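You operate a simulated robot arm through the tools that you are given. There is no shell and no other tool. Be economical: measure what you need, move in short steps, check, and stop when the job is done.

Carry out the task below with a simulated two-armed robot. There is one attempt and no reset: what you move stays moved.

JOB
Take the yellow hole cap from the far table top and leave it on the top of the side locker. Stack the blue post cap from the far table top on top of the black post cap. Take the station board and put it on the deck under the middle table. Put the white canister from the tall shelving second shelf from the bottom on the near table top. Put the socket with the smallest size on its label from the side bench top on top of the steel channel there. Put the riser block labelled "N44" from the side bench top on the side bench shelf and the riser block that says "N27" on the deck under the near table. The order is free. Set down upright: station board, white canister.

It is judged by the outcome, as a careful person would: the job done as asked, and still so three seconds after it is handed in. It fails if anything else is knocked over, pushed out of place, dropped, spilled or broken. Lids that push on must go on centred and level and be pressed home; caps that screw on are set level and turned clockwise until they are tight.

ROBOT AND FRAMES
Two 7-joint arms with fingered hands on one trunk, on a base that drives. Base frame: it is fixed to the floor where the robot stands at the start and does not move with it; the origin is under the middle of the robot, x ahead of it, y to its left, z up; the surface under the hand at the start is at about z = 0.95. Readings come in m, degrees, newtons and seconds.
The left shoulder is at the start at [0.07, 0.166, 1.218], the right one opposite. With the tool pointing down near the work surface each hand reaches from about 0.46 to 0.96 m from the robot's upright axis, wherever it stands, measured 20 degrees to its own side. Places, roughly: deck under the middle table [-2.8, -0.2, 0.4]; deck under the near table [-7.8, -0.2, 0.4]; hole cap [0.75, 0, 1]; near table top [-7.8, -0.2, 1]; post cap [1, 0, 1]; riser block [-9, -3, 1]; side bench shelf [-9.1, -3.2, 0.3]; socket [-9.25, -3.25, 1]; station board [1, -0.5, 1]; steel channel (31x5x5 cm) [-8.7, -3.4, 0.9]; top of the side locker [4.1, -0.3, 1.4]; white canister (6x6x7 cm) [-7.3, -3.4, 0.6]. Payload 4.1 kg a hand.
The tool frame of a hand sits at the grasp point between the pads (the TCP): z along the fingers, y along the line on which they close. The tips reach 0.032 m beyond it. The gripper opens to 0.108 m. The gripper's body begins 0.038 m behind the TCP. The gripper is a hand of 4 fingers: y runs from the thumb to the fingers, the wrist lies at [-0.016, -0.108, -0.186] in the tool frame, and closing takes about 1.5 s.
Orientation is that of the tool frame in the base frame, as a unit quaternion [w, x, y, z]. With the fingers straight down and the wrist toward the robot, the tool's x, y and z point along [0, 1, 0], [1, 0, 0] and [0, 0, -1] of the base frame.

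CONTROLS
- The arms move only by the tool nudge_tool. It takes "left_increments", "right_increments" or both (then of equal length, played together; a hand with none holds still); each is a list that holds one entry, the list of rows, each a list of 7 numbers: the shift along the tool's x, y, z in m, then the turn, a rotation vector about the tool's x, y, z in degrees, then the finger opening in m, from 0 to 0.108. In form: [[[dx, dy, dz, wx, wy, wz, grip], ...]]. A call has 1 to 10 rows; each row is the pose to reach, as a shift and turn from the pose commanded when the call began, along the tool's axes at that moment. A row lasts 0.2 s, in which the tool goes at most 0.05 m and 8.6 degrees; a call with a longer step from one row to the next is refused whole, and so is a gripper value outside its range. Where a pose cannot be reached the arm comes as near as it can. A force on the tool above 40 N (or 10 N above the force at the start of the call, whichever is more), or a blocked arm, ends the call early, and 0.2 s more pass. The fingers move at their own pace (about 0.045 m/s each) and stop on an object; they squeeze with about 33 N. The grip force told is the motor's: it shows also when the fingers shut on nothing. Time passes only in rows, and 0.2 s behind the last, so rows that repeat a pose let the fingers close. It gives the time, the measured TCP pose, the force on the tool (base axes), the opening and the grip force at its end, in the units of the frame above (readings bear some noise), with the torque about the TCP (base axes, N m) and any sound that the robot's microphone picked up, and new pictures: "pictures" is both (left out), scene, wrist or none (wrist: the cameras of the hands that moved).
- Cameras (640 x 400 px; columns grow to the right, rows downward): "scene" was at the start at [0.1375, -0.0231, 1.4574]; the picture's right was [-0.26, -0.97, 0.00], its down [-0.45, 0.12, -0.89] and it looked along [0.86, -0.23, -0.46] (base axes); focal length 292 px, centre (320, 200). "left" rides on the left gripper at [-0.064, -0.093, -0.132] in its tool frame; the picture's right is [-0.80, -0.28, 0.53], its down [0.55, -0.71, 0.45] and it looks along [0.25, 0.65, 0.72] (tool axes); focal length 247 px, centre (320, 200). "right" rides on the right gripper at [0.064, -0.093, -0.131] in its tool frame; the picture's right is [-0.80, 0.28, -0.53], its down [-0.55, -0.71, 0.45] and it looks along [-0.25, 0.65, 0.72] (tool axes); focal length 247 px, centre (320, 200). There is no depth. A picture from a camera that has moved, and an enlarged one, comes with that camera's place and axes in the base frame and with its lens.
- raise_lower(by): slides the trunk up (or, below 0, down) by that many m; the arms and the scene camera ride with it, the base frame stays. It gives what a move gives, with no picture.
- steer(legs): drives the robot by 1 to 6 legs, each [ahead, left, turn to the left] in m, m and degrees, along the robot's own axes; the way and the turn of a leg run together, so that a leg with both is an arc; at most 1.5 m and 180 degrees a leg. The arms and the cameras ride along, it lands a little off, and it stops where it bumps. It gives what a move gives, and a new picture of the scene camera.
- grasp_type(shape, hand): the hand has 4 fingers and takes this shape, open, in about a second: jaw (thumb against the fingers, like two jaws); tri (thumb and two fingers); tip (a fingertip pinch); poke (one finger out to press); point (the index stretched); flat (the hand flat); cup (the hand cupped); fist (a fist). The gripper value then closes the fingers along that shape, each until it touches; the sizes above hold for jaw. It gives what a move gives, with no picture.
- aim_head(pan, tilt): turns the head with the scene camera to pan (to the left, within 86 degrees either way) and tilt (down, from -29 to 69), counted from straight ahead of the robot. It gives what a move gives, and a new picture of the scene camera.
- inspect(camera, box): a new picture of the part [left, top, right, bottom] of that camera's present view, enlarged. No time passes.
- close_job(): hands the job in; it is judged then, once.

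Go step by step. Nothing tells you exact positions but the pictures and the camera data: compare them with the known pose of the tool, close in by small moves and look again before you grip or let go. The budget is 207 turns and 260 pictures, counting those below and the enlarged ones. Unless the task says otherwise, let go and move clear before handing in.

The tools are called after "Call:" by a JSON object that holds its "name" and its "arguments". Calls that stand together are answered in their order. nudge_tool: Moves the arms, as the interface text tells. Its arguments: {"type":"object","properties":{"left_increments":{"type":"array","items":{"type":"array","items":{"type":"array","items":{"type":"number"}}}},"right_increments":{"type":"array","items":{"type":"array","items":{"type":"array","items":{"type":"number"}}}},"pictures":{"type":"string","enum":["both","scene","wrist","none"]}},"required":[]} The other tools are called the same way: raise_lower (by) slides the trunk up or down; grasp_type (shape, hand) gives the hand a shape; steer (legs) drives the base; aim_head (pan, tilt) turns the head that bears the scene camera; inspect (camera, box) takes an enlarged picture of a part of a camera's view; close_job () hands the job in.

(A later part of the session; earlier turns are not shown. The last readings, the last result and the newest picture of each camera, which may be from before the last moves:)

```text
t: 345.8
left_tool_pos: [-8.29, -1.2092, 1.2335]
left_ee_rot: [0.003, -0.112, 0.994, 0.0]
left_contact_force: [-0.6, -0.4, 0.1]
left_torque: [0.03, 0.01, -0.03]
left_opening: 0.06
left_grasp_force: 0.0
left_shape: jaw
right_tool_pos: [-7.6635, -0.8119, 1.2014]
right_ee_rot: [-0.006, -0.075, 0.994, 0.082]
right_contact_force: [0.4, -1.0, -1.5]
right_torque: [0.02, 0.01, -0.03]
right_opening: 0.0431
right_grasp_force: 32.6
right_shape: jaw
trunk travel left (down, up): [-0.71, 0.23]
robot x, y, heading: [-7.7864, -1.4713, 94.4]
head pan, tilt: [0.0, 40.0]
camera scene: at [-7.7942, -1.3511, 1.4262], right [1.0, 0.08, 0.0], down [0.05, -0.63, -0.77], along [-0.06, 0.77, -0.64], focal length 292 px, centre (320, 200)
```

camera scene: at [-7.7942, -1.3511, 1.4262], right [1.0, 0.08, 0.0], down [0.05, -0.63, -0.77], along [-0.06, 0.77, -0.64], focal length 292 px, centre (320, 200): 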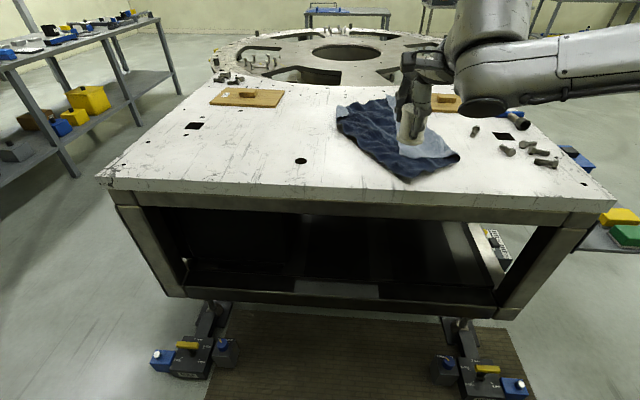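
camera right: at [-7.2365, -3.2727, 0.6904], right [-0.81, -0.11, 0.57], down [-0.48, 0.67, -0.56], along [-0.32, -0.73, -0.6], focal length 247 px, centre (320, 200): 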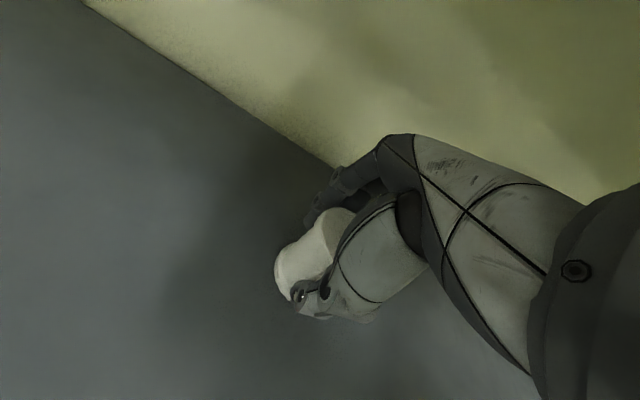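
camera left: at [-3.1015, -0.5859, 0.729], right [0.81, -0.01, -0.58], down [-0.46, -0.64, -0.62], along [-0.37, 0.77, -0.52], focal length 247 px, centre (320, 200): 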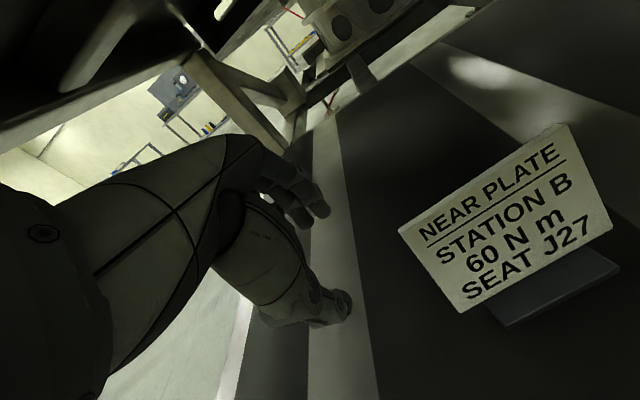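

I see a clear patch on the near table around [-7.96, -0.42], left of the cloth. I'll move the base into position.

Call:
{"name": "steer", "arguments": {"legs": [[0.31, 0.16, -4.4]]}}

Call:
{"name": "nudge_tool", "arguments": {"right_increments": [[[0.03, 0.02, 0, 0, 0, 0, 0], [0.06, 0.04, 0, 0, 0, 0, 0], [0.09, 0.06, 0.0, 0, 0, 0, 0], [0.11, 0.08, 0.0, 0, 0, 0, 0]]]}}

```text
t: 348.0
left_tool_pos: [-8.4425, -0.8752, 1.2322]
left_ee_rot: [0.003, -0.077, 0.997, -0.001]
left_contact_force: [0.6, -0.1, 0.2]
left_torque: [0.0, 0.0, 0.01]
left_opening: 0.06
left_grasp_force: 0.0
left_shape: jaw
right_tool_pos: [-7.7909, -0.5205, 1.2006]
right_ee_rot: [-0.004, -0.041, 0.996, 0.081]
right_contact_force: [-0.6, 0.2, -0.7]
right_torque: [-0.01, 0.01, 0.02]
right_opening: 0.0428
right_grasp_force: 32.7
right_shape: jaw
trunk travel left (down, up): [-0.71, 0.23]
robot x, y, heading: [-7.959, -1.1756, 90.4]
head pan, tilt: [0.0, 40.0]
camera scene: at [-7.959, -1.038, 1.4264], right [1.0, 0.01, 0.0], down [0.01, -0.64, -0.77], along [-0.01, 0.77, -0.64], focal length 292 px, centre (320, 200)
```

scene: 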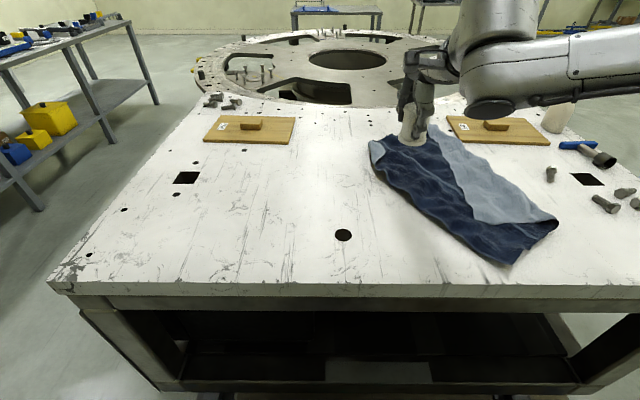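

```text
t: 349.0
left_tool_pos: [-8.4427, -0.8765, 1.231]
left_ee_rot: [0.002, -0.077, 0.997, -0.001]
left_contact_force: [0.1, -0.3, 0.1]
left_torque: [0.0, 0.02, 0.0]
left_opening: 0.0601
left_grasp_force: 0.1
left_shape: jaw
right_tool_pos: [-7.7917, -0.5217, 1.199]
right_ee_rot: [-0.004, -0.041, 0.996, 0.081]
right_contact_force: [-1.2, -0.2, -1.4]
right_torque: [0.02, -0.01, 0.01]
right_opening: 0.043
right_grasp_force: 33.0
right_shape: jaw
right hand out of reach, approached as far as the arm can: row 1, 2, 3, 4
trunk travel left (down, up): [-0.71, 0.23]
robot x, y, heading: [-7.9528, -1.1713, 90.4]
head pan, tilt: [0.0, 40.0]
camera scene: at [-7.9594, -1.0386, 1.4264], right [1.0, 0.01, 0.0], down [0.01, -0.64, -0.77], along [-0.01, 0.77, -0.64], focal length 292 px, centre (320, 200)
camera right: at [-7.8453, -0.6379, 1.3149], right [0.78, 0.26, 0.57], down [0.6, -0.58, -0.56], along [0.18, 0.78, -0.6], focal length 247 px, centre (320, 200)
```

scene: 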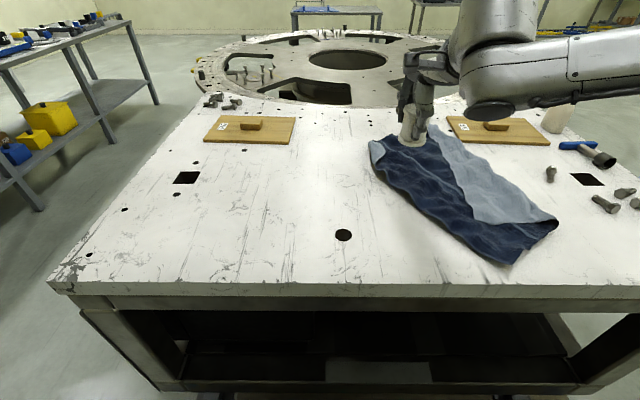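
right: 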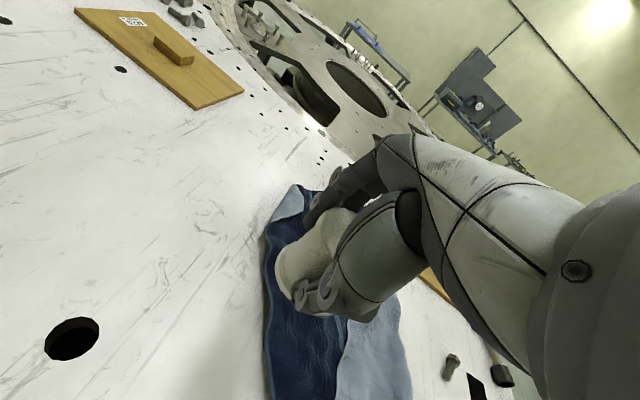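

The arm is at an extended limit, so I'll use the base and trunk: turn left 12° to swing the canister over the clear patch.

Call:
{"name": "steer", "arguments": {"legs": [[0, 0, 12], [0.03, 0, 0]]}}

Call:
{"name": "raise_lower", "arguments": {"by": -0.16}}

Call:
{"name": "aim_head", "arguments": {"pan": -15, "tilt": 40}}

```text
t: 350.6
left_tool_pos: [-8.5, -0.9563, 1.2324]
left_ee_rot: [0.003, -0.179, 0.984, 0.001]
left_contact_force: [0.0, -0.8, 0.5]
left_torque: [0.03, 0.0, 0.03]
left_opening: 0.0598
left_grasp_force: 0.0
left_shape: jaw
right_tool_pos: [-7.9332, -0.4771, 1.2025]
right_ee_rot: [-0.013, -0.142, 0.986, 0.083]
right_contact_force: [0.0, -0.4, -0.8]
right_torque: [0.03, 0.03, 0.02]
right_opening: 0.0428
right_grasp_force: 32.9
right_shape: jaw
trunk travel left (down, up): [-0.71, 0.23]
robot x, y, heading: [-7.9637, -1.1438, 102.4]
head pan, tilt: [0.0, 40.0]
camera scene: at [-7.9922, -1.0174, 1.427], right [0.98, 0.21, 0.0], down [0.14, -0.63, -0.77], along [-0.16, 0.75, -0.64], focal length 292 px, centre (320, 200)
```

scene: 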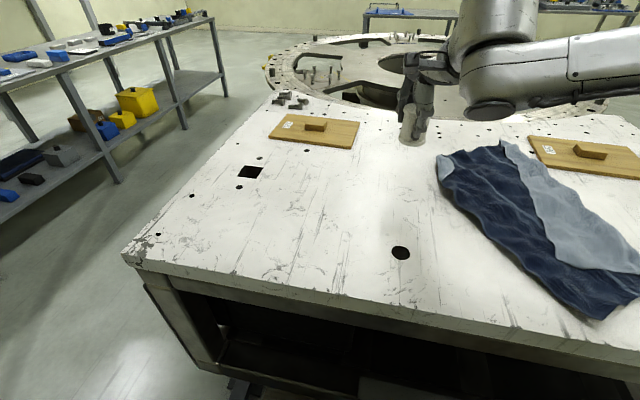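

```text
t: 352.4
left_tool_pos: [-8.5008, -0.9523, 1.0697]
left_ee_rot: [0.002, -0.178, 0.984, -0.001]
left_contact_force: [-0.6, -0.6, 0.4]
left_torque: [-0.03, -0.01, -0.01]
left_opening: 0.0598
left_grasp_force: 0.1
left_shape: jaw
right_tool_pos: [-7.933, -0.4727, 1.038]
right_ee_rot: [-0.012, -0.142, 0.987, 0.08]
right_contact_force: [-0.4, 0.5, -1.3]
right_torque: [0.01, 0.02, -0.02]
right_opening: 0.0425
right_grasp_force: 32.9
right_shape: jaw
trunk travel left (down, up): [-0.55, 0.39]
robot x, y, heading: [-7.9656, -1.1443, 102.0]
head pan, tilt: [0.0, 40.0]
```

```text
t: 353.2
left_tool_pos: [-8.4988, -0.9514, 1.069]
left_ee_rot: [0.002, -0.179, 0.984, 0.0]
left_contact_force: [0.0, 0.2, 0.0]
left_torque: [-0.01, 0.0, -0.01]
left_opening: 0.0603
left_grasp_force: 0.1
left_shape: jaw
right_tool_pos: [-7.9344, -0.471, 1.0376]
right_ee_rot: [-0.012, -0.142, 0.987, 0.081]
right_contact_force: [0.7, -0.3, -0.8]
right_torque: [-0.01, 0.03, -0.02]
right_opening: 0.0427
right_grasp_force: 33.4
right_shape: jaw
trunk travel left (down, up): [-0.55, 0.39]
robot x, y, heading: [-7.9627, -1.1411, 102.2]
head pan, tilt: [-15.0, 40.0]
camera scene: at [-7.9714, -1.0109, 1.2664], right [1.0, -0.05, 0.0], down [-0.03, -0.64, -0.77], along [0.04, 0.77, -0.64], focal length 292 px, centre (320, 200)
```

scene: 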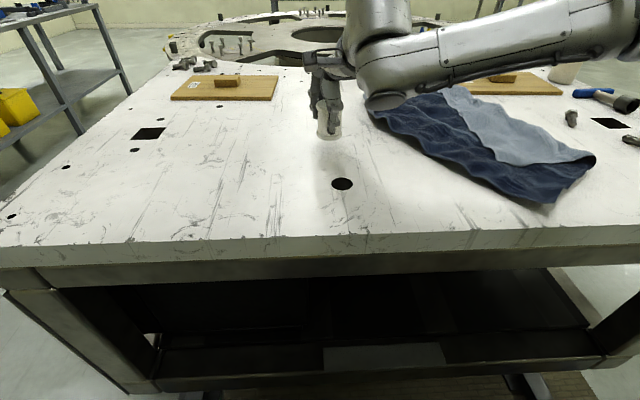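

Call:
{"name": "raise_lower", "arguments": {"by": -0.035}}

Call:
{"name": "raise_lower", "arguments": {"by": -0.004}}

Call:
{"name": "inspect", "arguments": {"camera": "scene", "box": [270, 40, 400, 140]}}

```text
t: 354.0
left_tool_pos: [-8.5009, -0.9525, 1.0349]
left_ee_rot: [0.003, -0.178, 0.984, 0.0]
left_contact_force: [-0.4, -0.1, 0.1]
left_torque: [0.0, -0.01, -0.01]
left_opening: 0.0603
left_grasp_force: 0.1
left_shape: jaw
right_tool_pos: [-7.9338, -0.4731, 1.006]
right_ee_rot: [-0.012, -0.142, 0.986, 0.082]
right_contact_force: [0.8, -0.5, 11.0]
right_torque: [-0.14, -0.12, 0.01]
right_opening: 0.0429
right_grasp_force: 32.8
right_shape: jaw
trunk travel left (down, up): [-0.515, 0.425]
robot x, y, heading: [-7.9634, -1.1446, 102.2]
head pan, tilt: [-15.0, 40.0]
```

```text
t: 354.5
left_tool_pos: [-8.4994, -0.9555, 1.0309]
left_ee_rot: [0.004, -0.179, 0.984, 0.001]
left_contact_force: [0.2, 0.0, -0.7]
left_torque: [0.03, 0.01, 0.04]
left_opening: 0.06
left_grasp_force: 0.0
left_shape: jaw
right_tool_pos: [-7.9339, -0.4745, 1.0032]
right_ee_rot: [-0.014, -0.143, 0.986, 0.084]
right_contact_force: [2.0, 2.8, 29.0]
right_torque: [0.15, -0.17, 0.09]
right_opening: 0.0444
right_grasp_force: 33.0
right_shape: jaw
trunk travel left (down, up): [-0.511, 0.429]
robot x, y, heading: [-7.9635, -1.1442, 101.9]
head pan, tilt: [-15.0, 40.0]
```

```text
4.00 times, centred on (335, 90) of scene
camera zoom: at [-7.9711, -1.014, 1.2281], right [1.0, -0.05, 0.0], down [-0.03, -0.64, -0.77], along [0.04, 0.77, -0.64], focal length 1170 px, centre (260, 640)
```

zoom: 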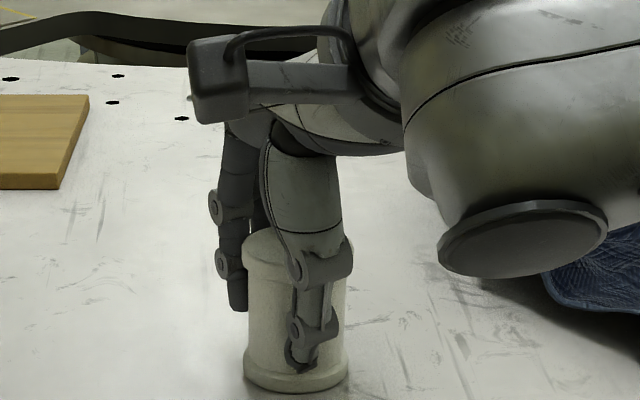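

It stands on the table. I'll ease up slightly, open and lift away.

Call:
{"name": "raise_lower", "arguments": {"by": 0.003}}

Call:
{"name": "nudge_tool", "arguments": {"right_increments": [[[0, 0, 0, 0, 0, 0, 0.05], [0, 0, 0, 0, 0, 0, 0.06], [0, 0, 0, 0, 0, 0, 0.075], [0, 0, 0, 0, 0, 0, 0.09], [0, 0, 0, 0, 0, 0, 0.1], [0, 0, 0, 0, 0, 0, 0.1], [0, 0, 0, 0, 0, 0, 0.1]]], "pictures": "wrist"}}

Call:
{"name": "raise_lower", "arguments": {"by": 0.15}}

Call:
{"name": "steer", "arguments": {"legs": [[-0.4, 0, -12]]}}

```text
t: 355.0
left_tool_pos: [-8.5, -0.9545, 1.0334]
left_ee_rot: [0.003, -0.178, 0.984, 0.001]
left_contact_force: [-0.3, -0.3, -0.8]
left_torque: [0.03, -0.01, 0.01]
left_opening: 0.06
left_grasp_force: 0.0
left_shape: jaw
right_tool_pos: [-7.9338, -0.4746, 1.0031]
right_ee_rot: [-0.013, -0.142, 0.986, 0.082]
right_contact_force: [2.0, 2.5, 23.0]
right_torque: [0.2, -0.13, 0.09]
right_opening: 0.0447
right_grasp_force: 33.4
right_shape: jaw
trunk travel left (down, up): [-0.514, 0.426]
robot x, y, heading: [-7.9609, -1.142, 102.3]
head pan, tilt: [-15.0, 40.0]
```

```text
t: 356.6
left_tool_pos: [-8.501, -0.9522, 1.0331]
left_ee_rot: [0.003, -0.179, 0.984, -0.001]
left_contact_force: [0.1, 0.3, 0.1]
left_torque: [0.0, -0.02, 0.03]
left_opening: 0.0602
left_grasp_force: 0.1
left_shape: jaw
right_tool_pos: [-7.9333, -0.4731, 1.003]
right_ee_rot: [-0.013, -0.143, 0.986, 0.08]
right_contact_force: [-0.1, 0.7, 0.9]
right_torque: [0.02, -0.02, 0.01]
right_opening: 0.0997
right_grasp_force: 0.0
right_shape: jaw
trunk travel left (down, up): [-0.514, 0.426]
robot x, y, heading: [-7.9622, -1.1459, 101.9]
head pan, tilt: [-15.0, 40.0]
camera right: at [-7.9626, -0.5979, 1.1174], right [0.71, 0.41, 0.57], down [0.7, -0.44, -0.56], along [0.02, 0.8, -0.6], focal length 247 px, centre (320, 200)
```

right: 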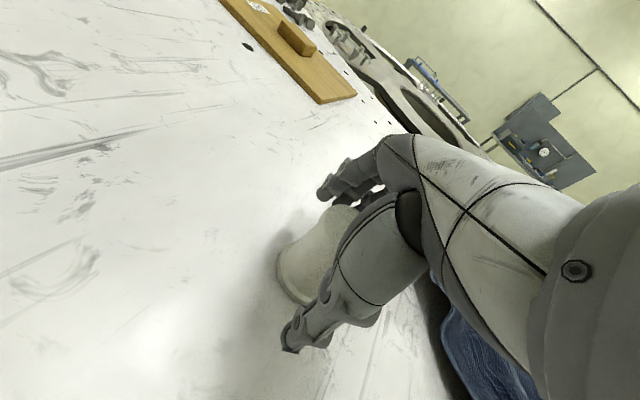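

```text
t: 358.4
left_tool_pos: [-8.5008, -0.9516, 1.182]
left_ee_rot: [0.003, -0.179, 0.984, 0.0]
left_contact_force: [-0.1, 0.5, 0.6]
left_torque: [-0.01, -0.02, 0.02]
left_opening: 0.0602
left_grasp_force: 0.1
left_shape: jaw
right_tool_pos: [-7.9335, -0.4728, 1.1524]
right_ee_rot: [-0.012, -0.142, 0.987, 0.08]
right_contact_force: [-0.1, 0.6, -0.3]
right_torque: [0.01, 0.01, -0.01]
right_opening: 0.0999
right_grasp_force: 0.1
right_shape: jaw
trunk travel left (down, up): [-0.664, 0.276]
robot x, y, heading: [-7.9658, -1.1462, 102.4]
head pan, tilt: [-15.0, 40.0]
```

```text
t: 360.9
left_tool_pos: [-8.4049, -1.248, 1.1825]
left_ee_rot: [0.002, -0.074, 0.997, -0.001]
left_contact_force: [0.1, -0.1, -0.7]
left_torque: [-0.01, 0.02, -0.01]
left_opening: 0.0598
left_grasp_force: 0.2
left_shape: jaw
right_tool_pos: [-7.75, -0.898, 1.153]
right_ee_rot: [-0.004, -0.036, 0.996, 0.082]
right_contact_force: [-1.0, -0.1, -0.1]
right_torque: [-0.04, 0.01, 0.01]
right_opening: 0.1
right_grasp_force: 0.1
right_shape: jaw
trunk travel left (down, up): [-0.664, 0.276]
robot x, y, heading: [-7.922, -1.5471, 90.3]
head pan, tilt: [-15.0, 40.0]
camera scene: at [-7.8996, -1.4282, 1.3802], right [0.97, -0.26, 0.0], down [-0.16, -0.61, -0.77], along [0.2, 0.75, -0.64], focal length 292 px, centre (320, 200)
```

scene: 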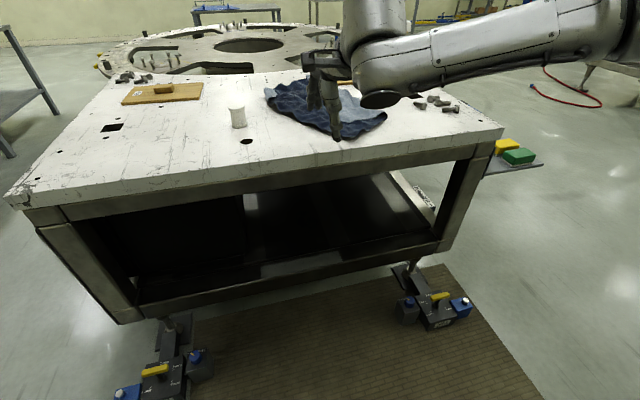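

The canister is standing. Now I'll drive to the side bench and face it.

Call:
{"name": "steer", "arguments": {"legs": [[0, 1.05, 0], [-0.3, 0, 0], [0, 0, 180]]}}

Call:
{"name": "aim_head", "arguments": {"pan": 0, "tilt": 25}}

```text
t: 375.4
left_tool_pos: [-8.4438, -2.1486, 1.1781]
left_ee_rot: [-0.005, 0.993, 0.116, -0.002]
left_contact_force: [0.3, -0.3, -0.4]
left_torque: [0.02, -0.02, 0.02]
left_opening: 0.0601
left_grasp_force: 0.1
left_shape: jaw
right_tool_pos: [-9.0684, -2.5501, 1.1442]
right_ee_rot: [0.077, 0.994, 0.078, 0.007]
right_contact_force: [0.2, -0.2, -0.1]
right_torque: [0.01, 0.04, -0.02]
right_opening: 0.0998
right_grasp_force: 0.2
right_shape: jaw
trunk travel left (down, up): [-0.664, 0.276]
robot x, y, heading: [-8.9533, -1.8795, -84.8]
head pan, tilt: [-15.0, 40.0]
camera scene: at [-8.9645, -2.0117, 1.3774], right [-0.98, 0.18, 0.0], down [0.11, 0.63, -0.77], along [-0.14, -0.75, -0.64], focal length 292 px, centre (320, 200)
```

scene: 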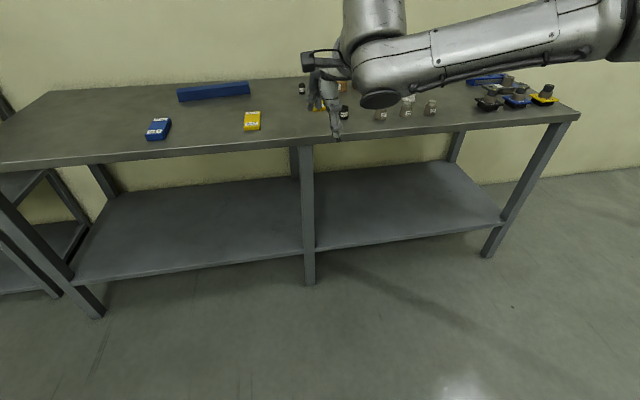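

```text
t: 376.1
left_tool_pos: [-8.4444, -2.1488, 1.1779]
left_ee_rot: [-0.005, 0.993, 0.115, -0.002]
left_contact_force: [0.4, -0.4, 0.5]
left_torque: [0.03, 0.0, -0.04]
left_opening: 0.0597
left_grasp_force: 0.1
left_shape: jaw
right_tool_pos: [-9.0684, -2.5508, 1.1452]
right_ee_rot: [0.078, 0.994, 0.079, 0.008]
right_contact_force: [0.2, -1.1, -0.4]
right_torque: [0.02, 0.03, 0.02]
right_opening: 0.0998
right_grasp_force: 0.1
right_shape: jaw
trunk travel left (down, up): [-0.664, 0.276]
robot x, y, heading: [-8.9505, -1.8808, -85.1]
head pan, tilt: [0.0, 25.0]
camera scene: at [-8.9418, -2.0198, 1.4006], right [-1.0, -0.08, 0.0], down [-0.04, 0.42, -0.91], along [0.08, -0.9, -0.42], focal length 292 px, centre (320, 200)
```

scene: 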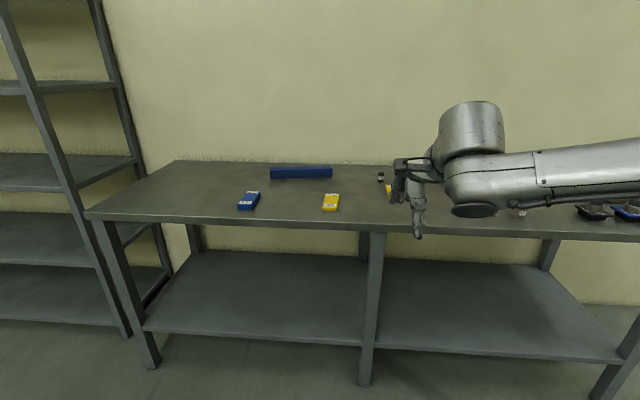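

Call:
{"name": "nudge_tool", "arguments": {"right_increments": [[[-0.03, -0.03, 0, 2, 0, 0, 0.1], [-0.06, -0.06, 0, 4, 0, 0, 0.1], [-0.09, -0.09, 0, 6, 0, 0, 0.1], [-0.12, -0.12, 0, 8, 0, 0, 0.1], [-0.15, -0.15, 0, 9, 0, 0, 0.1], [-0.17, -0.19, 0, 9, 0, 0, 0.1], [-0.19, -0.23, 0, 9, 0, 0, 0.1]]], "pictures": "none"}}

Call:
{"name": "inspect", "arguments": {"camera": "scene", "box": [220, 140, 440, 240]}}

Call:
{"name": "aim_head", "arguments": {"pan": -20, "tilt": 30}}

```text
t: 377.7
left_tool_pos: [-8.4473, -2.1486, 1.1792]
left_ee_rot: [-0.004, 0.993, 0.115, -0.002]
left_contact_force: [-0.6, 0.4, 0.4]
left_torque: [0.01, -0.03, -0.01]
left_opening: 0.0602
left_grasp_force: 0.0
left_shape: jaw
right_tool_pos: [-9.2956, -2.3569, 1.1103]
right_ee_rot: [-0.001, 0.997, 0.079, 0.001]
right_contact_force: [0.1, -0.2, -0.1]
right_torque: [-0.01, -0.08, -0.01]
right_opening: 0.1
right_grasp_force: 0.1
right_shape: jaw
trunk travel left (down, up): [-0.664, 0.276]
robot x, y, heading: [-8.9529, -1.8799, -85.3]
head pan, tilt: [0.0, 25.0]
```

```text
2.91 times, centred on (330, 190) of scene
camera zoom: at [-8.9454, -2.0195, 1.4009], right [-1.0, -0.08, 0.0], down [-0.03, 0.42, -0.91], along [0.08, -0.9, -0.42], focal length 851 px, centre (291, 229)
```

zoom: 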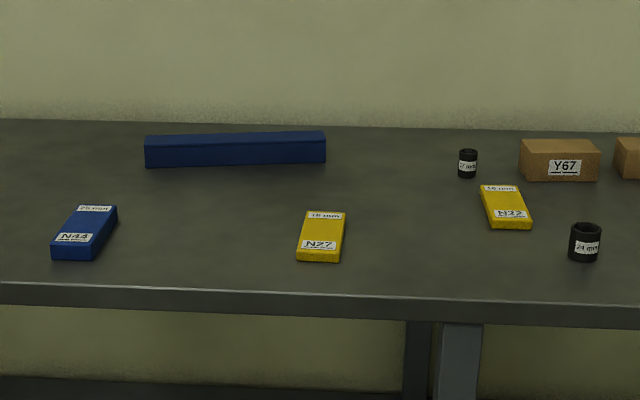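

```text
t: 378.6
left_tool_pos: [-8.4454, -2.1488, 1.1786]
left_ee_rot: [-0.005, 0.993, 0.115, -0.003]
left_contact_force: [-0.4, -0.7, -0.1]
left_torque: [-0.01, -0.02, 0.0]
left_opening: 0.0601
left_grasp_force: 0.1
left_shape: jaw
right_tool_pos: [-9.2923, -2.3574, 1.1103]
right_ee_rot: [0.0, 0.997, 0.078, 0.0]
right_contact_force: [0.7, 0.4, 1.1]
right_torque: [-0.03, 0.0, -0.02]
right_opening: 0.1002
right_grasp_force: 0.0
right_shape: jaw
trunk travel left (down, up): [-0.664, 0.276]
robot x, y, heading: [-8.9543, -1.8748, -85.0]
head pan, tilt: [-20.0, 30.0]
camera scene: at [-8.9726, -2.0152, 1.3928], right [-0.97, 0.26, 0.0], down [0.13, 0.48, -0.87], along [-0.23, -0.84, -0.5], focal length 292 px, centre (320, 200)
```

scene: 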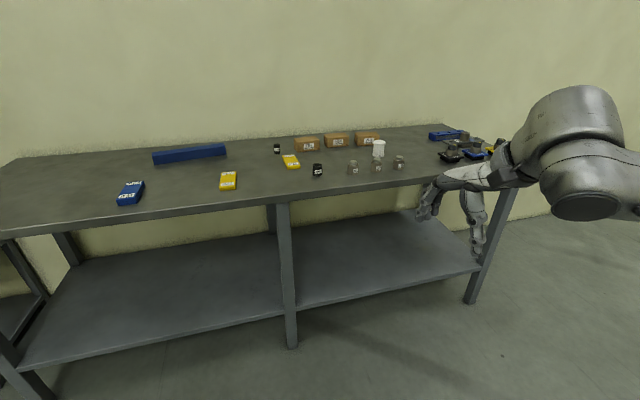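

I see riser blocks N44 (blue), N27 and N22 (yellow), and sockets with size labels. I'll zoom in on the socket labels.

Call:
{"name": "inspect", "arguments": {"camera": "scene", "box": [265, 125, 345, 185]}}

Call:
{"name": "inspect", "arguments": {"camera": "scene", "box": [335, 130, 415, 190]}}

Call:
{"name": "inspect", "arguments": {"camera": "scene", "box": [420, 120, 520, 180]}}

```text
6.67 times, centred on (305, 155) of scene
camera zoom: at [-8.9726, -2.0152, 1.3928], right [-0.97, 0.26, 0.0], down [0.13, 0.48, -0.87], along [-0.23, -0.84, -0.5], focal length 1949 px, centre (420, 500)
```

zoom: 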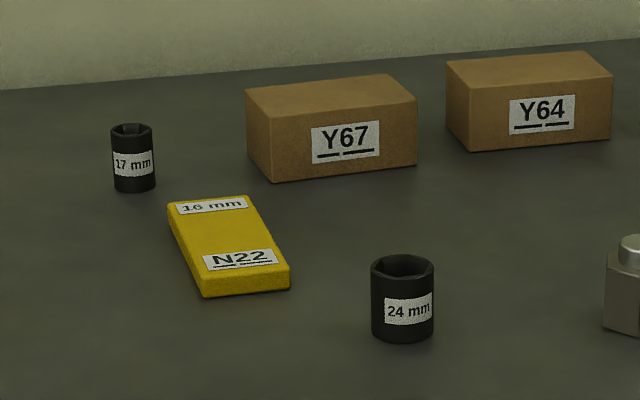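

```text
6.67 times, centred on (375, 160) of scene
camera zoom: at [-8.9726, -2.0152, 1.3928], right [-0.97, 0.26, 0.0], down [0.13, 0.48, -0.87], along [-0.23, -0.84, -0.5], focal length 1949 px, centre (-47, 467)
```

zoom: 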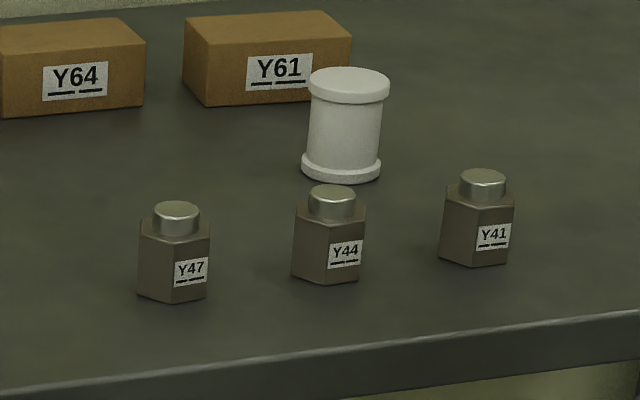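

```text
6.40 times, centred on (470, 150) of scene
camera zoom: at [-8.9726, -2.0152, 1.3928], right [-0.97, 0.26, 0.0], down [0.13, 0.48, -0.87], along [-0.23, -0.84, -0.5], focal length 1871 px, centre (-640, 520)
```

zoom: 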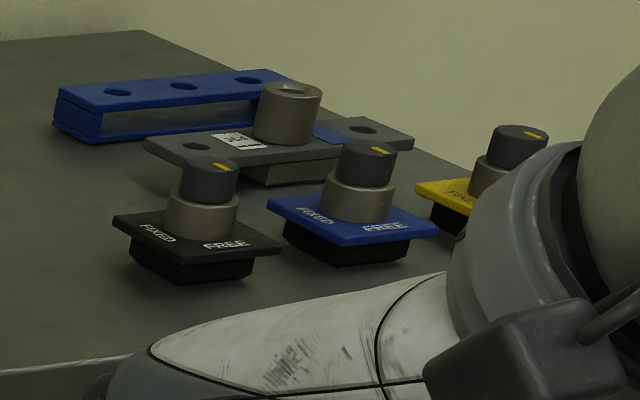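

The sockets read 17 mm and 24 mm, so the 17 mm one is the smallest seen so far. I'll move closer to the bench for precise measurements.

Call:
{"name": "steer", "arguments": {"legs": [[0.45, 0.12, -5]]}}

Call:
{"name": "aim_head", "arguments": {"pan": 0, "tilt": 45}}

```text
t: 381.4
left_tool_pos: [-8.3316, -2.6507, 1.1791]
left_ee_rot: [-0.005, 0.997, 0.074, -0.002]
left_contact_force: [0.1, -0.5, 0.0]
left_torque: [0.04, 0.0, -0.01]
left_opening: 0.06
left_grasp_force: 0.0
left_shape: jaw
right_tool_pos: [-9.1952, -2.786, 1.1098]
right_ee_rot: [0.0, 0.999, 0.038, 0.001]
right_contact_force: [-0.4, 0.7, -0.1]
right_torque: [0.0, 0.0, -0.01]
right_opening: 0.1001
right_grasp_force: 0.2
right_shape: jaw
trunk travel left (down, up): [-0.664, 0.276]
robot x, y, heading: [-8.8138, -2.3384, -90.2]
head pan, tilt: [-20.0, 30.0]
camera scene: at [-8.8478, -2.4732, 1.3927], right [-0.94, 0.34, 0.0], down [0.17, 0.47, -0.87], along [-0.3, -0.81, -0.5], focal length 292 px, centre (320, 200)
```

scene: 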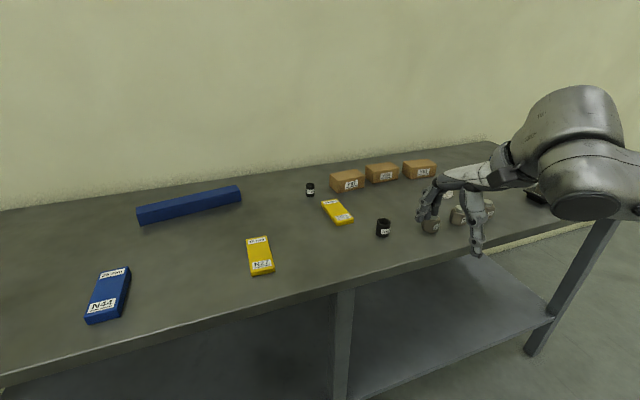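

```text
t: 382.2
left_tool_pos: [-8.3312, -2.6493, 1.1777]
left_ee_rot: [-0.006, 0.997, 0.073, -0.002]
left_contact_force: [0.6, 0.1, 0.7]
left_torque: [0.01, 0.02, -0.01]
left_opening: 0.0601
left_grasp_force: 0.2
left_shape: jaw
right_tool_pos: [-9.195, -2.7849, 1.1097]
right_ee_rot: [0.0, 0.999, 0.038, 0.002]
right_contact_force: [-0.1, 0.0, 0.4]
right_torque: [0.02, 0.01, -0.01]
right_opening: 0.1001
right_grasp_force: 0.1
right_shape: jaw
trunk travel left (down, up): [-0.664, 0.276]
robot x, y, heading: [-8.814, -2.3398, -89.9]
head pan, tilt: [0.0, 45.0]
camera scene: at [-8.8171, -2.469, 1.3702], right [-1.0, 0.0, 0.0], down [0.0, 0.71, -0.71], along [0.0, -0.71, -0.71], focal length 292 px, centre (320, 200)
```

scene: 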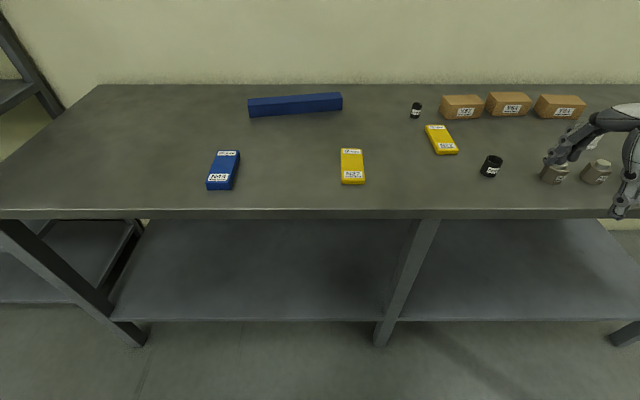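

Bench top is at z ≈ 0.885; the 17 mm socket is near [-9.13, -3.33] and the channel runs from [-8.59, -3.34] to [-8.89, -3.38]. I'll check the channel's top and move the robot for the right hand.

Call:
{"name": "inspect", "arguments": {"camera": "scene", "box": [230, 70, 450, 200]}}

Call:
{"name": "steer", "arguments": {"legs": [[0.26, -0.115, 0]]}}

Call:
{"name": "inspect", "arguments": {"camera": "right", "box": [0, 0, 640, 400]}}

```text
2.91 times, centred on (340, 135) of scene
camera zoom: at [-8.8171, -2.469, 1.3702], right [-1.0, 0.0, 0.0], down [0.0, 0.71, -0.71], along [0.0, -0.71, -0.71], focal length 851 px, centre (262, 389)
```

zoom: 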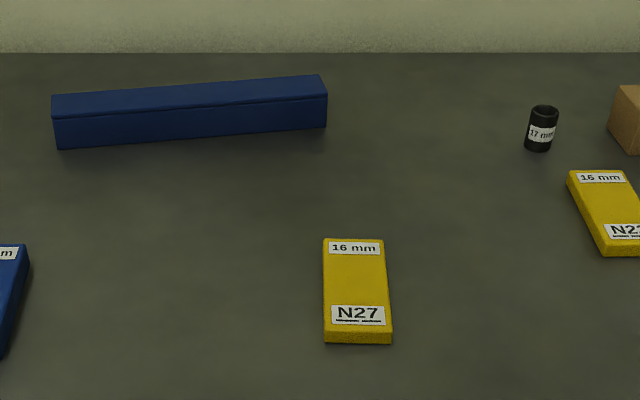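

```text
t: 384.2
left_tool_pos: [-8.4443, -2.9076, 1.1794]
left_ee_rot: [-0.005, 0.997, 0.077, -0.002]
left_contact_force: [0.1, -0.3, -0.6]
left_torque: [0.0, -0.02, -0.02]
left_opening: 0.0601
left_grasp_force: 0.1
left_shape: jaw
right_tool_pos: [-9.3058, -3.0501, 1.1106]
right_ee_rot: [-0.001, 0.999, 0.042, 0.001]
right_contact_force: [-0.4, 0.3, 0.0]
right_torque: [-0.02, 0.04, 0.02]
right_opening: 0.0999
right_grasp_force: 0.0
right_shape: jaw
trunk travel left (down, up): [-0.664, 0.276]
robot x, y, heading: [-8.9308, -2.6017, -89.6]
head pan, tilt: [0.0, 45.0]
camera scene: at [-8.9298, -2.7298, 1.3701], right [-1.0, -0.01, 0.0], down [-0.01, 0.71, -0.71], along [0.01, -0.71, -0.71], focal length 292 px, centre (320, 200)
```

scene: 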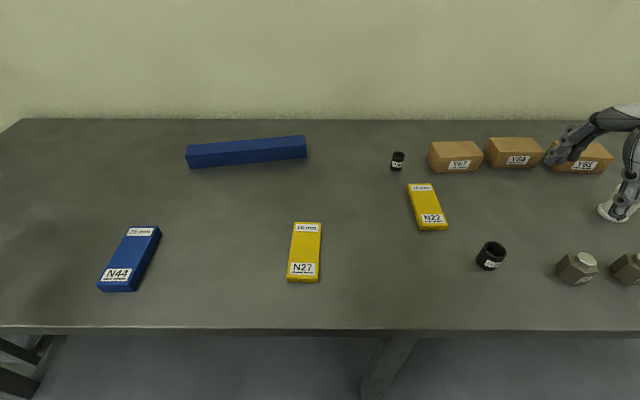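

```text
1.00 times, centred on (320, 200) of right (not enlarged: the box is as wide or as high as the picture)
camera zoom: at [-9.248, -2.9516, 1.2428], right [-0.77, -0.35, 0.53], down [-0.6, 0.66, -0.45], along [-0.19, -0.67, -0.72], focal length 247 px, centre (320, 200)
```

zoom: 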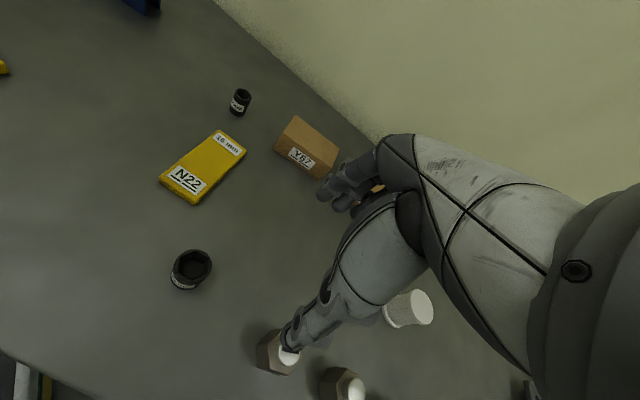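

The 17 mm socket is near [-9.117, -3.318], base ≈ 0.90, top ≈ 0.94. I'll bring the right hand above it.

Call:
{"name": "nudge_tool", "arguments": {"right_increments": [[[0.025, 0.04, 0, 0, 0, 0, 0.08], [0.05, 0.08, 0, 0, 0, 0, 0.07], [0.075, 0.12, 0, 0, 0, 0, 0.07], [0.1, 0.16, 0, 0, 0, 0, 0.07], [0.12, 0.2, 0, 0, 0, 0, 0.07], [0.145, 0.24, 0, 0, 0, 0, 0.07], [0.166, 0.283, 0, 0, 0, 0, 0.07], [0.166, 0.283, 0.04, 0, 0, 0, 0.07], [0.166, 0.283, 0.08, 0, 0, 0, 0.07]]]}}

```text
t: 386.2
left_tool_pos: [-8.4437, -2.9057, 1.1763]
left_ee_rot: [-0.005, 0.997, 0.077, -0.002]
left_contact_force: [-0.1, 0.1, -0.8]
left_torque: [0.01, -0.02, 0.0]
left_opening: 0.0601
left_grasp_force: 0.1
left_shape: jaw
right_tool_pos: [-9.1624, -3.2598, 1.0541]
right_ee_rot: [-0.001, 0.999, 0.041, 0.002]
right_contact_force: [0.7, -0.5, 0.5]
right_torque: [0.01, 0.01, 0.01]
right_opening: 0.0703
right_grasp_force: 0.0
right_shape: jaw
right hand out of reach, approached as far as the arm can: row 6, 7, 8, 9
trunk travel left (down, up): [-0.664, 0.276]
robot x, y, heading: [-8.9295, -2.5995, -89.5]
head pan, tilt: [0.0, 45.0]
camera scene: at [-8.9304, -2.7298, 1.3702], right [-1.0, -0.01, 0.0], down [-0.01, 0.71, -0.71], along [0.01, -0.71, -0.71], focal length 292 px, centre (320, 200)
camera right: at [-9.106, -3.1606, 1.1868], right [-0.77, -0.35, 0.53], down [-0.6, 0.66, -0.45], along [-0.19, -0.67, -0.72], focal length 247 px, centre (320, 200)
```

scene: 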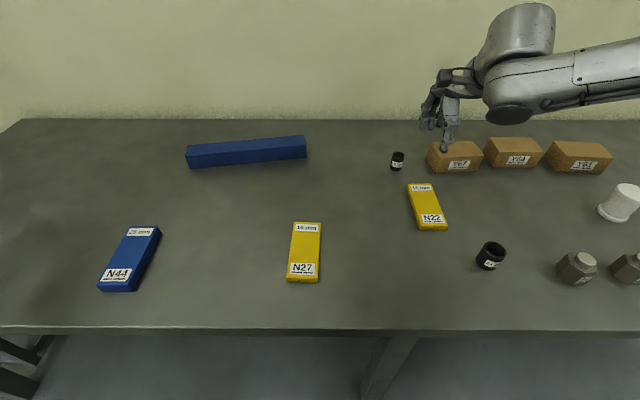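
right: 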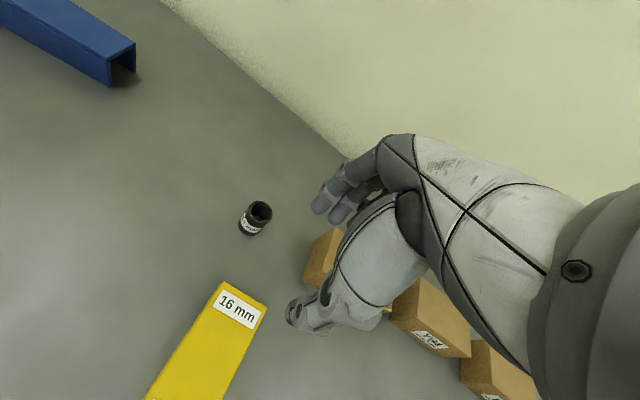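

The arm is limited in this posture, so I'll shift the base to align the hand over the socket.

Call:
{"name": "steer", "arguments": {"legs": [[0.058, 0.045, 0]]}}

Call:
{"name": "raise_lower", "arguments": {"by": -0.06}}

Call:
{"name": "inspect", "arguments": {"camera": "right", "box": [0, 0, 640, 400]}}

```text
t: 387.2
left_tool_pos: [-8.3971, -2.966, 1.1787]
left_ee_rot: [-0.005, 0.997, 0.078, -0.002]
left_contact_force: [-0.9, 0.0, -0.2]
left_torque: [0.02, 0.01, 0.01]
left_opening: 0.0601
left_grasp_force: 0.0
left_shape: jaw
right_tool_pos: [-9.1165, -3.3181, 1.053]
right_ee_rot: [-0.001, 0.999, 0.041, 0.002]
right_contact_force: [0.4, 0.6, -0.4]
right_torque: [0.02, 0.03, -0.02]
right_opening: 0.0703
right_grasp_force: 0.0
right_shape: jaw
trunk travel left (down, up): [-0.664, 0.276]
robot x, y, heading: [-8.8804, -2.6561, -89.6]
head pan, tilt: [0.0, 45.0]
camera scene: at [-8.8846, -2.7891, 1.3701], right [-1.0, -0.01, 0.0], down [-0.01, 0.71, -0.71], along [0.01, -0.71, -0.71], focal length 292 px, centre (320, 200)
```

scene: 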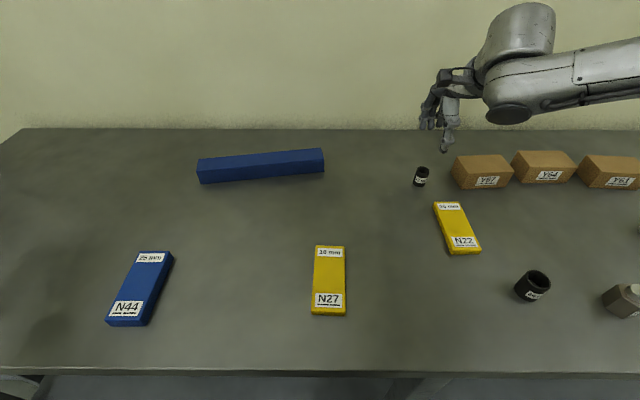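

```text
t: 388.2
left_tool_pos: [-8.398, -2.9648, 1.1192]
left_ee_rot: [-0.005, 0.997, 0.078, -0.002]
left_contact_force: [0.4, 0.6, 0.6]
left_torque: [-0.01, 0.01, -0.01]
left_opening: 0.06
left_grasp_force: 0.0
left_shape: jaw
right_tool_pos: [-9.1169, -3.317, 0.9949]
right_ee_rot: [-0.001, 0.999, 0.041, 0.001]
right_contact_force: [0.4, -0.1, 0.4]
right_torque: [0.01, 0.02, 0.01]
right_opening: 0.0703
right_grasp_force: 0.1
right_shape: jaw
trunk travel left (down, up): [-0.604, 0.336]
robot x, y, heading: [-8.8862, -2.6547, -89.5]
head pan, tilt: [0.0, 45.0]
```

```text
1.00 times, centred on (320, 200) of right (not enlarged: the box is as wide or as high as the picture)
camera zoom: at [-9.0604, -3.2189, 1.1272], right [-0.77, -0.35, 0.53], down [-0.6, 0.66, -0.45], along [-0.19, -0.67, -0.72], focal length 247 px, centre (320, 200)
```

zoom: 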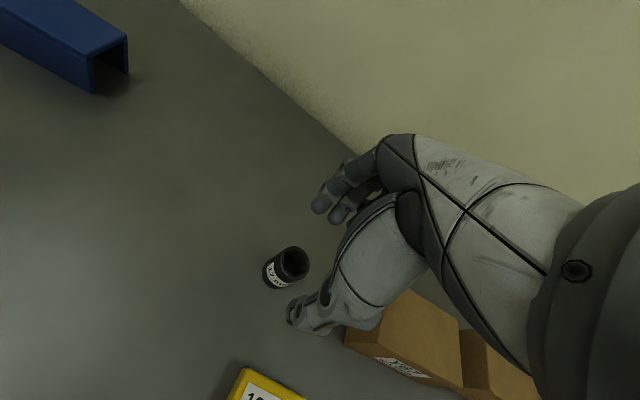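

Aligned. I'll lower and close.

Call:
{"name": "raise_lower", "arguments": {"by": -0.054}}

Call:
{"name": "nudge_tool", "arguments": {"right_increments": [[[0, 0, 0, 0, 0, 0, 0.05], [0, 0, 0, 0, 0, 0, 0.02], [0, 0, 0, 0, 0, 0, 0.0], [0, 0, 0, 0, 0, 0, 0.0], [0, 0, 0, 0, 0, 0, 0.0], [0, 0, 0, 0, 0, 0, 0.0]]], "pictures": "wrist"}}

```text
t: 389.2
left_tool_pos: [-8.399, -2.9649, 1.0645]
left_ee_rot: [-0.005, 0.997, 0.078, -0.003]
left_contact_force: [-0.4, 0.5, 0.4]
left_torque: [-0.02, -0.01, 0.0]
left_opening: 0.0601
left_grasp_force: 0.0
left_shape: jaw
right_tool_pos: [-9.1178, -3.3168, 0.9406]
right_ee_rot: [0.0, 0.999, 0.04, 0.002]
right_contact_force: [0.1, 0.1, -0.1]
right_torque: [0.0, 0.0, 0.0]
right_opening: 0.0701
right_grasp_force: 0.1
right_shape: jaw
trunk travel left (down, up): [-0.55, 0.39]
robot x, y, heading: [-8.8873, -2.6573, -89.5]
head pan, tilt: [0.0, 45.0]
```

```text
t: 390.6
left_tool_pos: [-8.3982, -2.965, 1.0641]
left_ee_rot: [-0.004, 0.997, 0.077, -0.002]
left_contact_force: [-0.3, -0.6, -0.2]
left_torque: [-0.01, 0.02, -0.03]
left_opening: 0.06
left_grasp_force: 0.0
left_shape: jaw
right_tool_pos: [-9.1165, -3.3171, 0.9406]
right_ee_rot: [0.0, 0.999, 0.041, 0.001]
right_contact_force: [-0.1, 0.3, 0.6]
right_torque: [-0.02, -0.01, 0.01]
right_opening: 0.0204
right_grasp_force: 32.6
right_shape: jaw
trunk travel left (down, up): [-0.55, 0.39]
robot x, y, heading: [-8.8826, -2.6577, -89.4]
head pan, tilt: [0.0, 45.0]
camera right: at [-9.0602, -3.2189, 1.0731], right [-0.77, -0.35, 0.53], down [-0.6, 0.66, -0.45], along [-0.19, -0.67, -0.72], focal length 247 px, centre (320, 200)
```

right: 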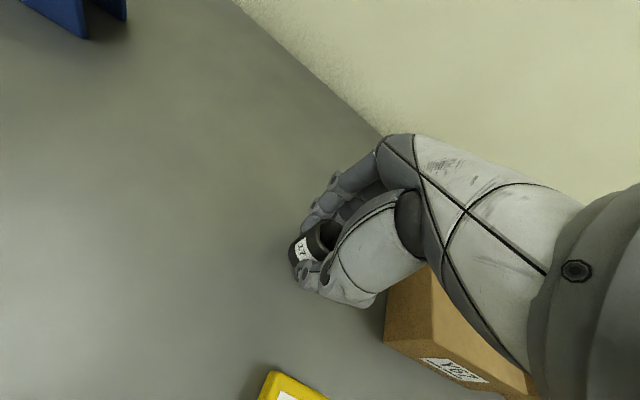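

Gripped. I'll lift and swing the base to bring the socket over the channel.

Call:
{"name": "raise_lower", "arguments": {"by": 0.13}}

Call:
{"name": "steer", "arguments": {"legs": [[0.02, 0.136, 0], [0, 0, 11.5]]}}

Call:
{"name": "inspect", "arguments": {"camera": "right", "box": [0, 0, 640, 400]}}

```text
t: 392.2
left_tool_pos: [-8.3987, -2.9655, 1.1944]
left_ee_rot: [-0.005, 0.997, 0.078, -0.003]
left_contact_force: [0.3, 0.4, -0.1]
left_torque: [-0.02, 0.03, 0.01]
left_opening: 0.0599
left_grasp_force: 0.1
left_shape: jaw
right_tool_pos: [-9.1172, -3.3177, 1.0715]
right_ee_rot: [-0.001, 0.999, 0.041, 0.003]
right_contact_force: [0.4, 0.3, 0.1]
right_torque: [-0.02, -0.01, 0.02]
right_opening: 0.0201
right_grasp_force: 32.9
right_shape: jaw
trunk travel left (down, up): [-0.68, 0.26]
robot x, y, heading: [-8.8834, -2.6576, -89.5]
head pan, tilt: [0.0, 45.0]
```

```text
t: 394.2
left_tool_pos: [-8.2086, -2.8779, 1.1938]
left_ee_rot: [-0.005, 0.984, 0.18, -0.004]
left_contact_force: [0.0, 0.4, 0.0]
left_torque: [-0.01, 0.0, -0.01]
left_opening: 0.0601
left_grasp_force: 0.0
left_shape: jaw
right_tool_pos: [-8.8401, -3.371, 1.07]
right_ee_rot: [-0.002, 0.99, 0.144, 0.001]
right_contact_force: [-0.6, 0.1, 0.2]
right_torque: [0.02, -0.02, 0.01]
right_opening: 0.0201
right_grasp_force: 33.5
right_shape: jaw
trunk travel left (down, up): [-0.68, 0.26]
robot x, y, heading: [-8.7496, -2.6743, -77.7]
head pan, tilt: [0.0, 45.0]
camera scene: at [-8.7205, -2.8038, 1.3861], right [-0.98, -0.21, 0.0], down [-0.15, 0.69, -0.71], along [0.15, -0.69, -0.71], focal length 292 px, centre (320, 200)
```

scene: 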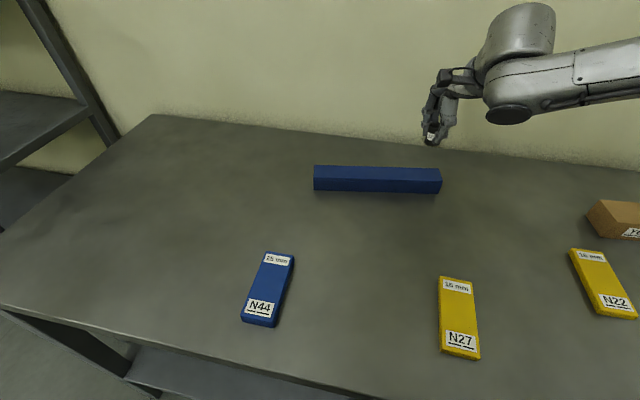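

```text
1.00 times, centred on (320, 200) of right (not enlarged: the box is as wide or as high as the picture)
camera zoom: at [-8.8038, -3.2618, 1.2031], right [-0.68, -0.5, 0.53], down [-0.73, 0.52, -0.45], along [-0.05, -0.69, -0.72], focal length 247 px, centre (320, 200)
```

zoom: 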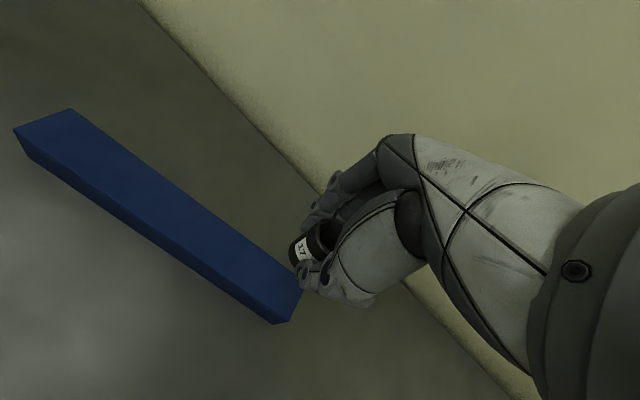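

Call:
{"name": "steer", "arguments": {"legs": [[-0.009, 0.017, 0]]}}

Call:
{"name": "raise_lower", "arguments": {"by": -0.06}}

Call:
{"name": "inspect", "arguments": {"camera": "right", "box": [160, 150, 480, 350]}}

Call:
{"name": "inspect", "arguments": {"camera": "scene", "box": [360, 100, 480, 200]}}

```text
t: 395.0
left_tool_pos: [-8.1983, -2.8673, 1.1955]
left_ee_rot: [-0.005, 0.984, 0.179, -0.001]
left_contact_force: [-0.3, 0.3, 0.0]
left_torque: [0.04, -0.07, 0.0]
left_opening: 0.0602
left_grasp_force: 0.1
left_shape: jaw
right_tool_pos: [-8.8306, -3.3589, 1.0691]
right_ee_rot: [-0.002, 0.99, 0.143, 0.002]
right_contact_force: [-1.1, -0.1, -1.2]
right_torque: [0.0, -0.03, -0.02]
right_opening: 0.0206
right_grasp_force: 33.2
right_shape: jaw
trunk travel left (down, up): [-0.68, 0.26]
robot x, y, heading: [-8.7333, -2.6641, -77.7]
head pan, tilt: [0.0, 45.0]
camera scene: at [-8.7107, -2.7938, 1.3859], right [-0.98, -0.21, 0.0], down [-0.15, 0.69, -0.71], along [0.15, -0.69, -0.71], focal length 292 px, centre (320, 200)
```

scene: 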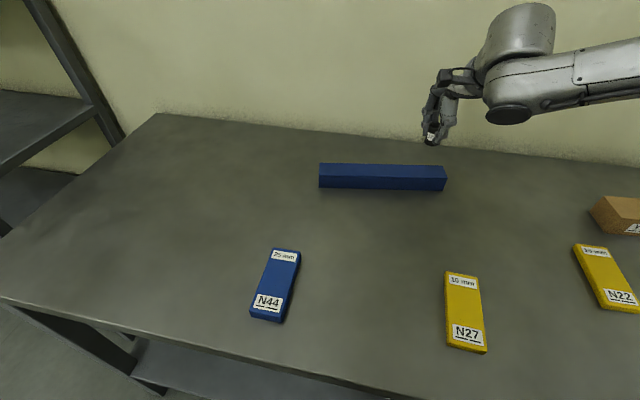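

```text
t: 396.0
left_tool_pos: [-8.1953, -2.8652, 1.1348]
left_ee_rot: [-0.004, 0.984, 0.178, -0.003]
left_contact_force: [-0.5, 0.9, -0.7]
left_torque: [0.03, -0.01, 0.0]
left_opening: 0.06
left_grasp_force: 0.0
left_shape: jaw
right_tool_pos: [-8.8287, -3.3576, 1.0099]
right_ee_rot: [0.0, 0.99, 0.143, 0.002]
right_contact_force: [-0.3, 0.2, -0.1]
right_torque: [-0.01, 0.01, 0.0]
right_opening: 0.0206
right_grasp_force: 33.1
right_shape: jaw
trunk travel left (down, up): [-0.62, 0.32]
robot x, y, heading: [-8.7357, -2.6632, -77.9]
head pan, tilt: [0.0, 45.0]
```

```text
2.00 times, centred on (320, 250) of right
camera zoom: at [-8.792, -3.2497, 1.1428], right [-0.69, -0.5, 0.53], down [-0.73, 0.52, -0.45], along [-0.05, -0.69, -0.72], focal length 494 px, centre (320, 100)
```

zoom: 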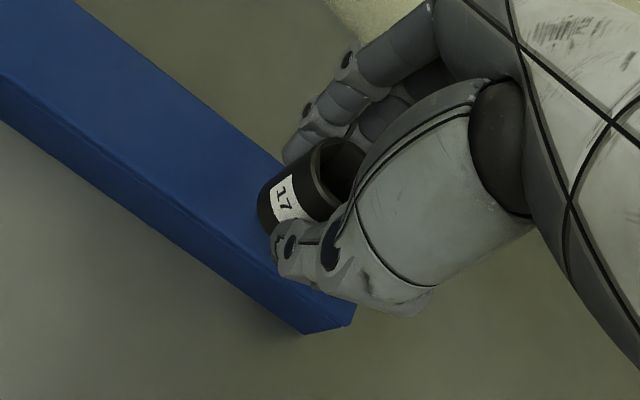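

```text
4.00 times, centred on (420, 150) of scene
camera zoom: at [-8.7082, -2.7917, 1.3261], right [-0.98, -0.21, 0.0], down [-0.15, 0.69, -0.71], along [0.15, -0.69, -0.71], focal length 1170 px, centre (-80, 400)
```

zoom: 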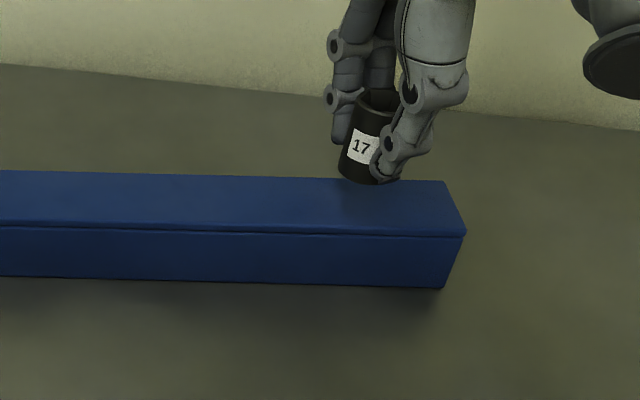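

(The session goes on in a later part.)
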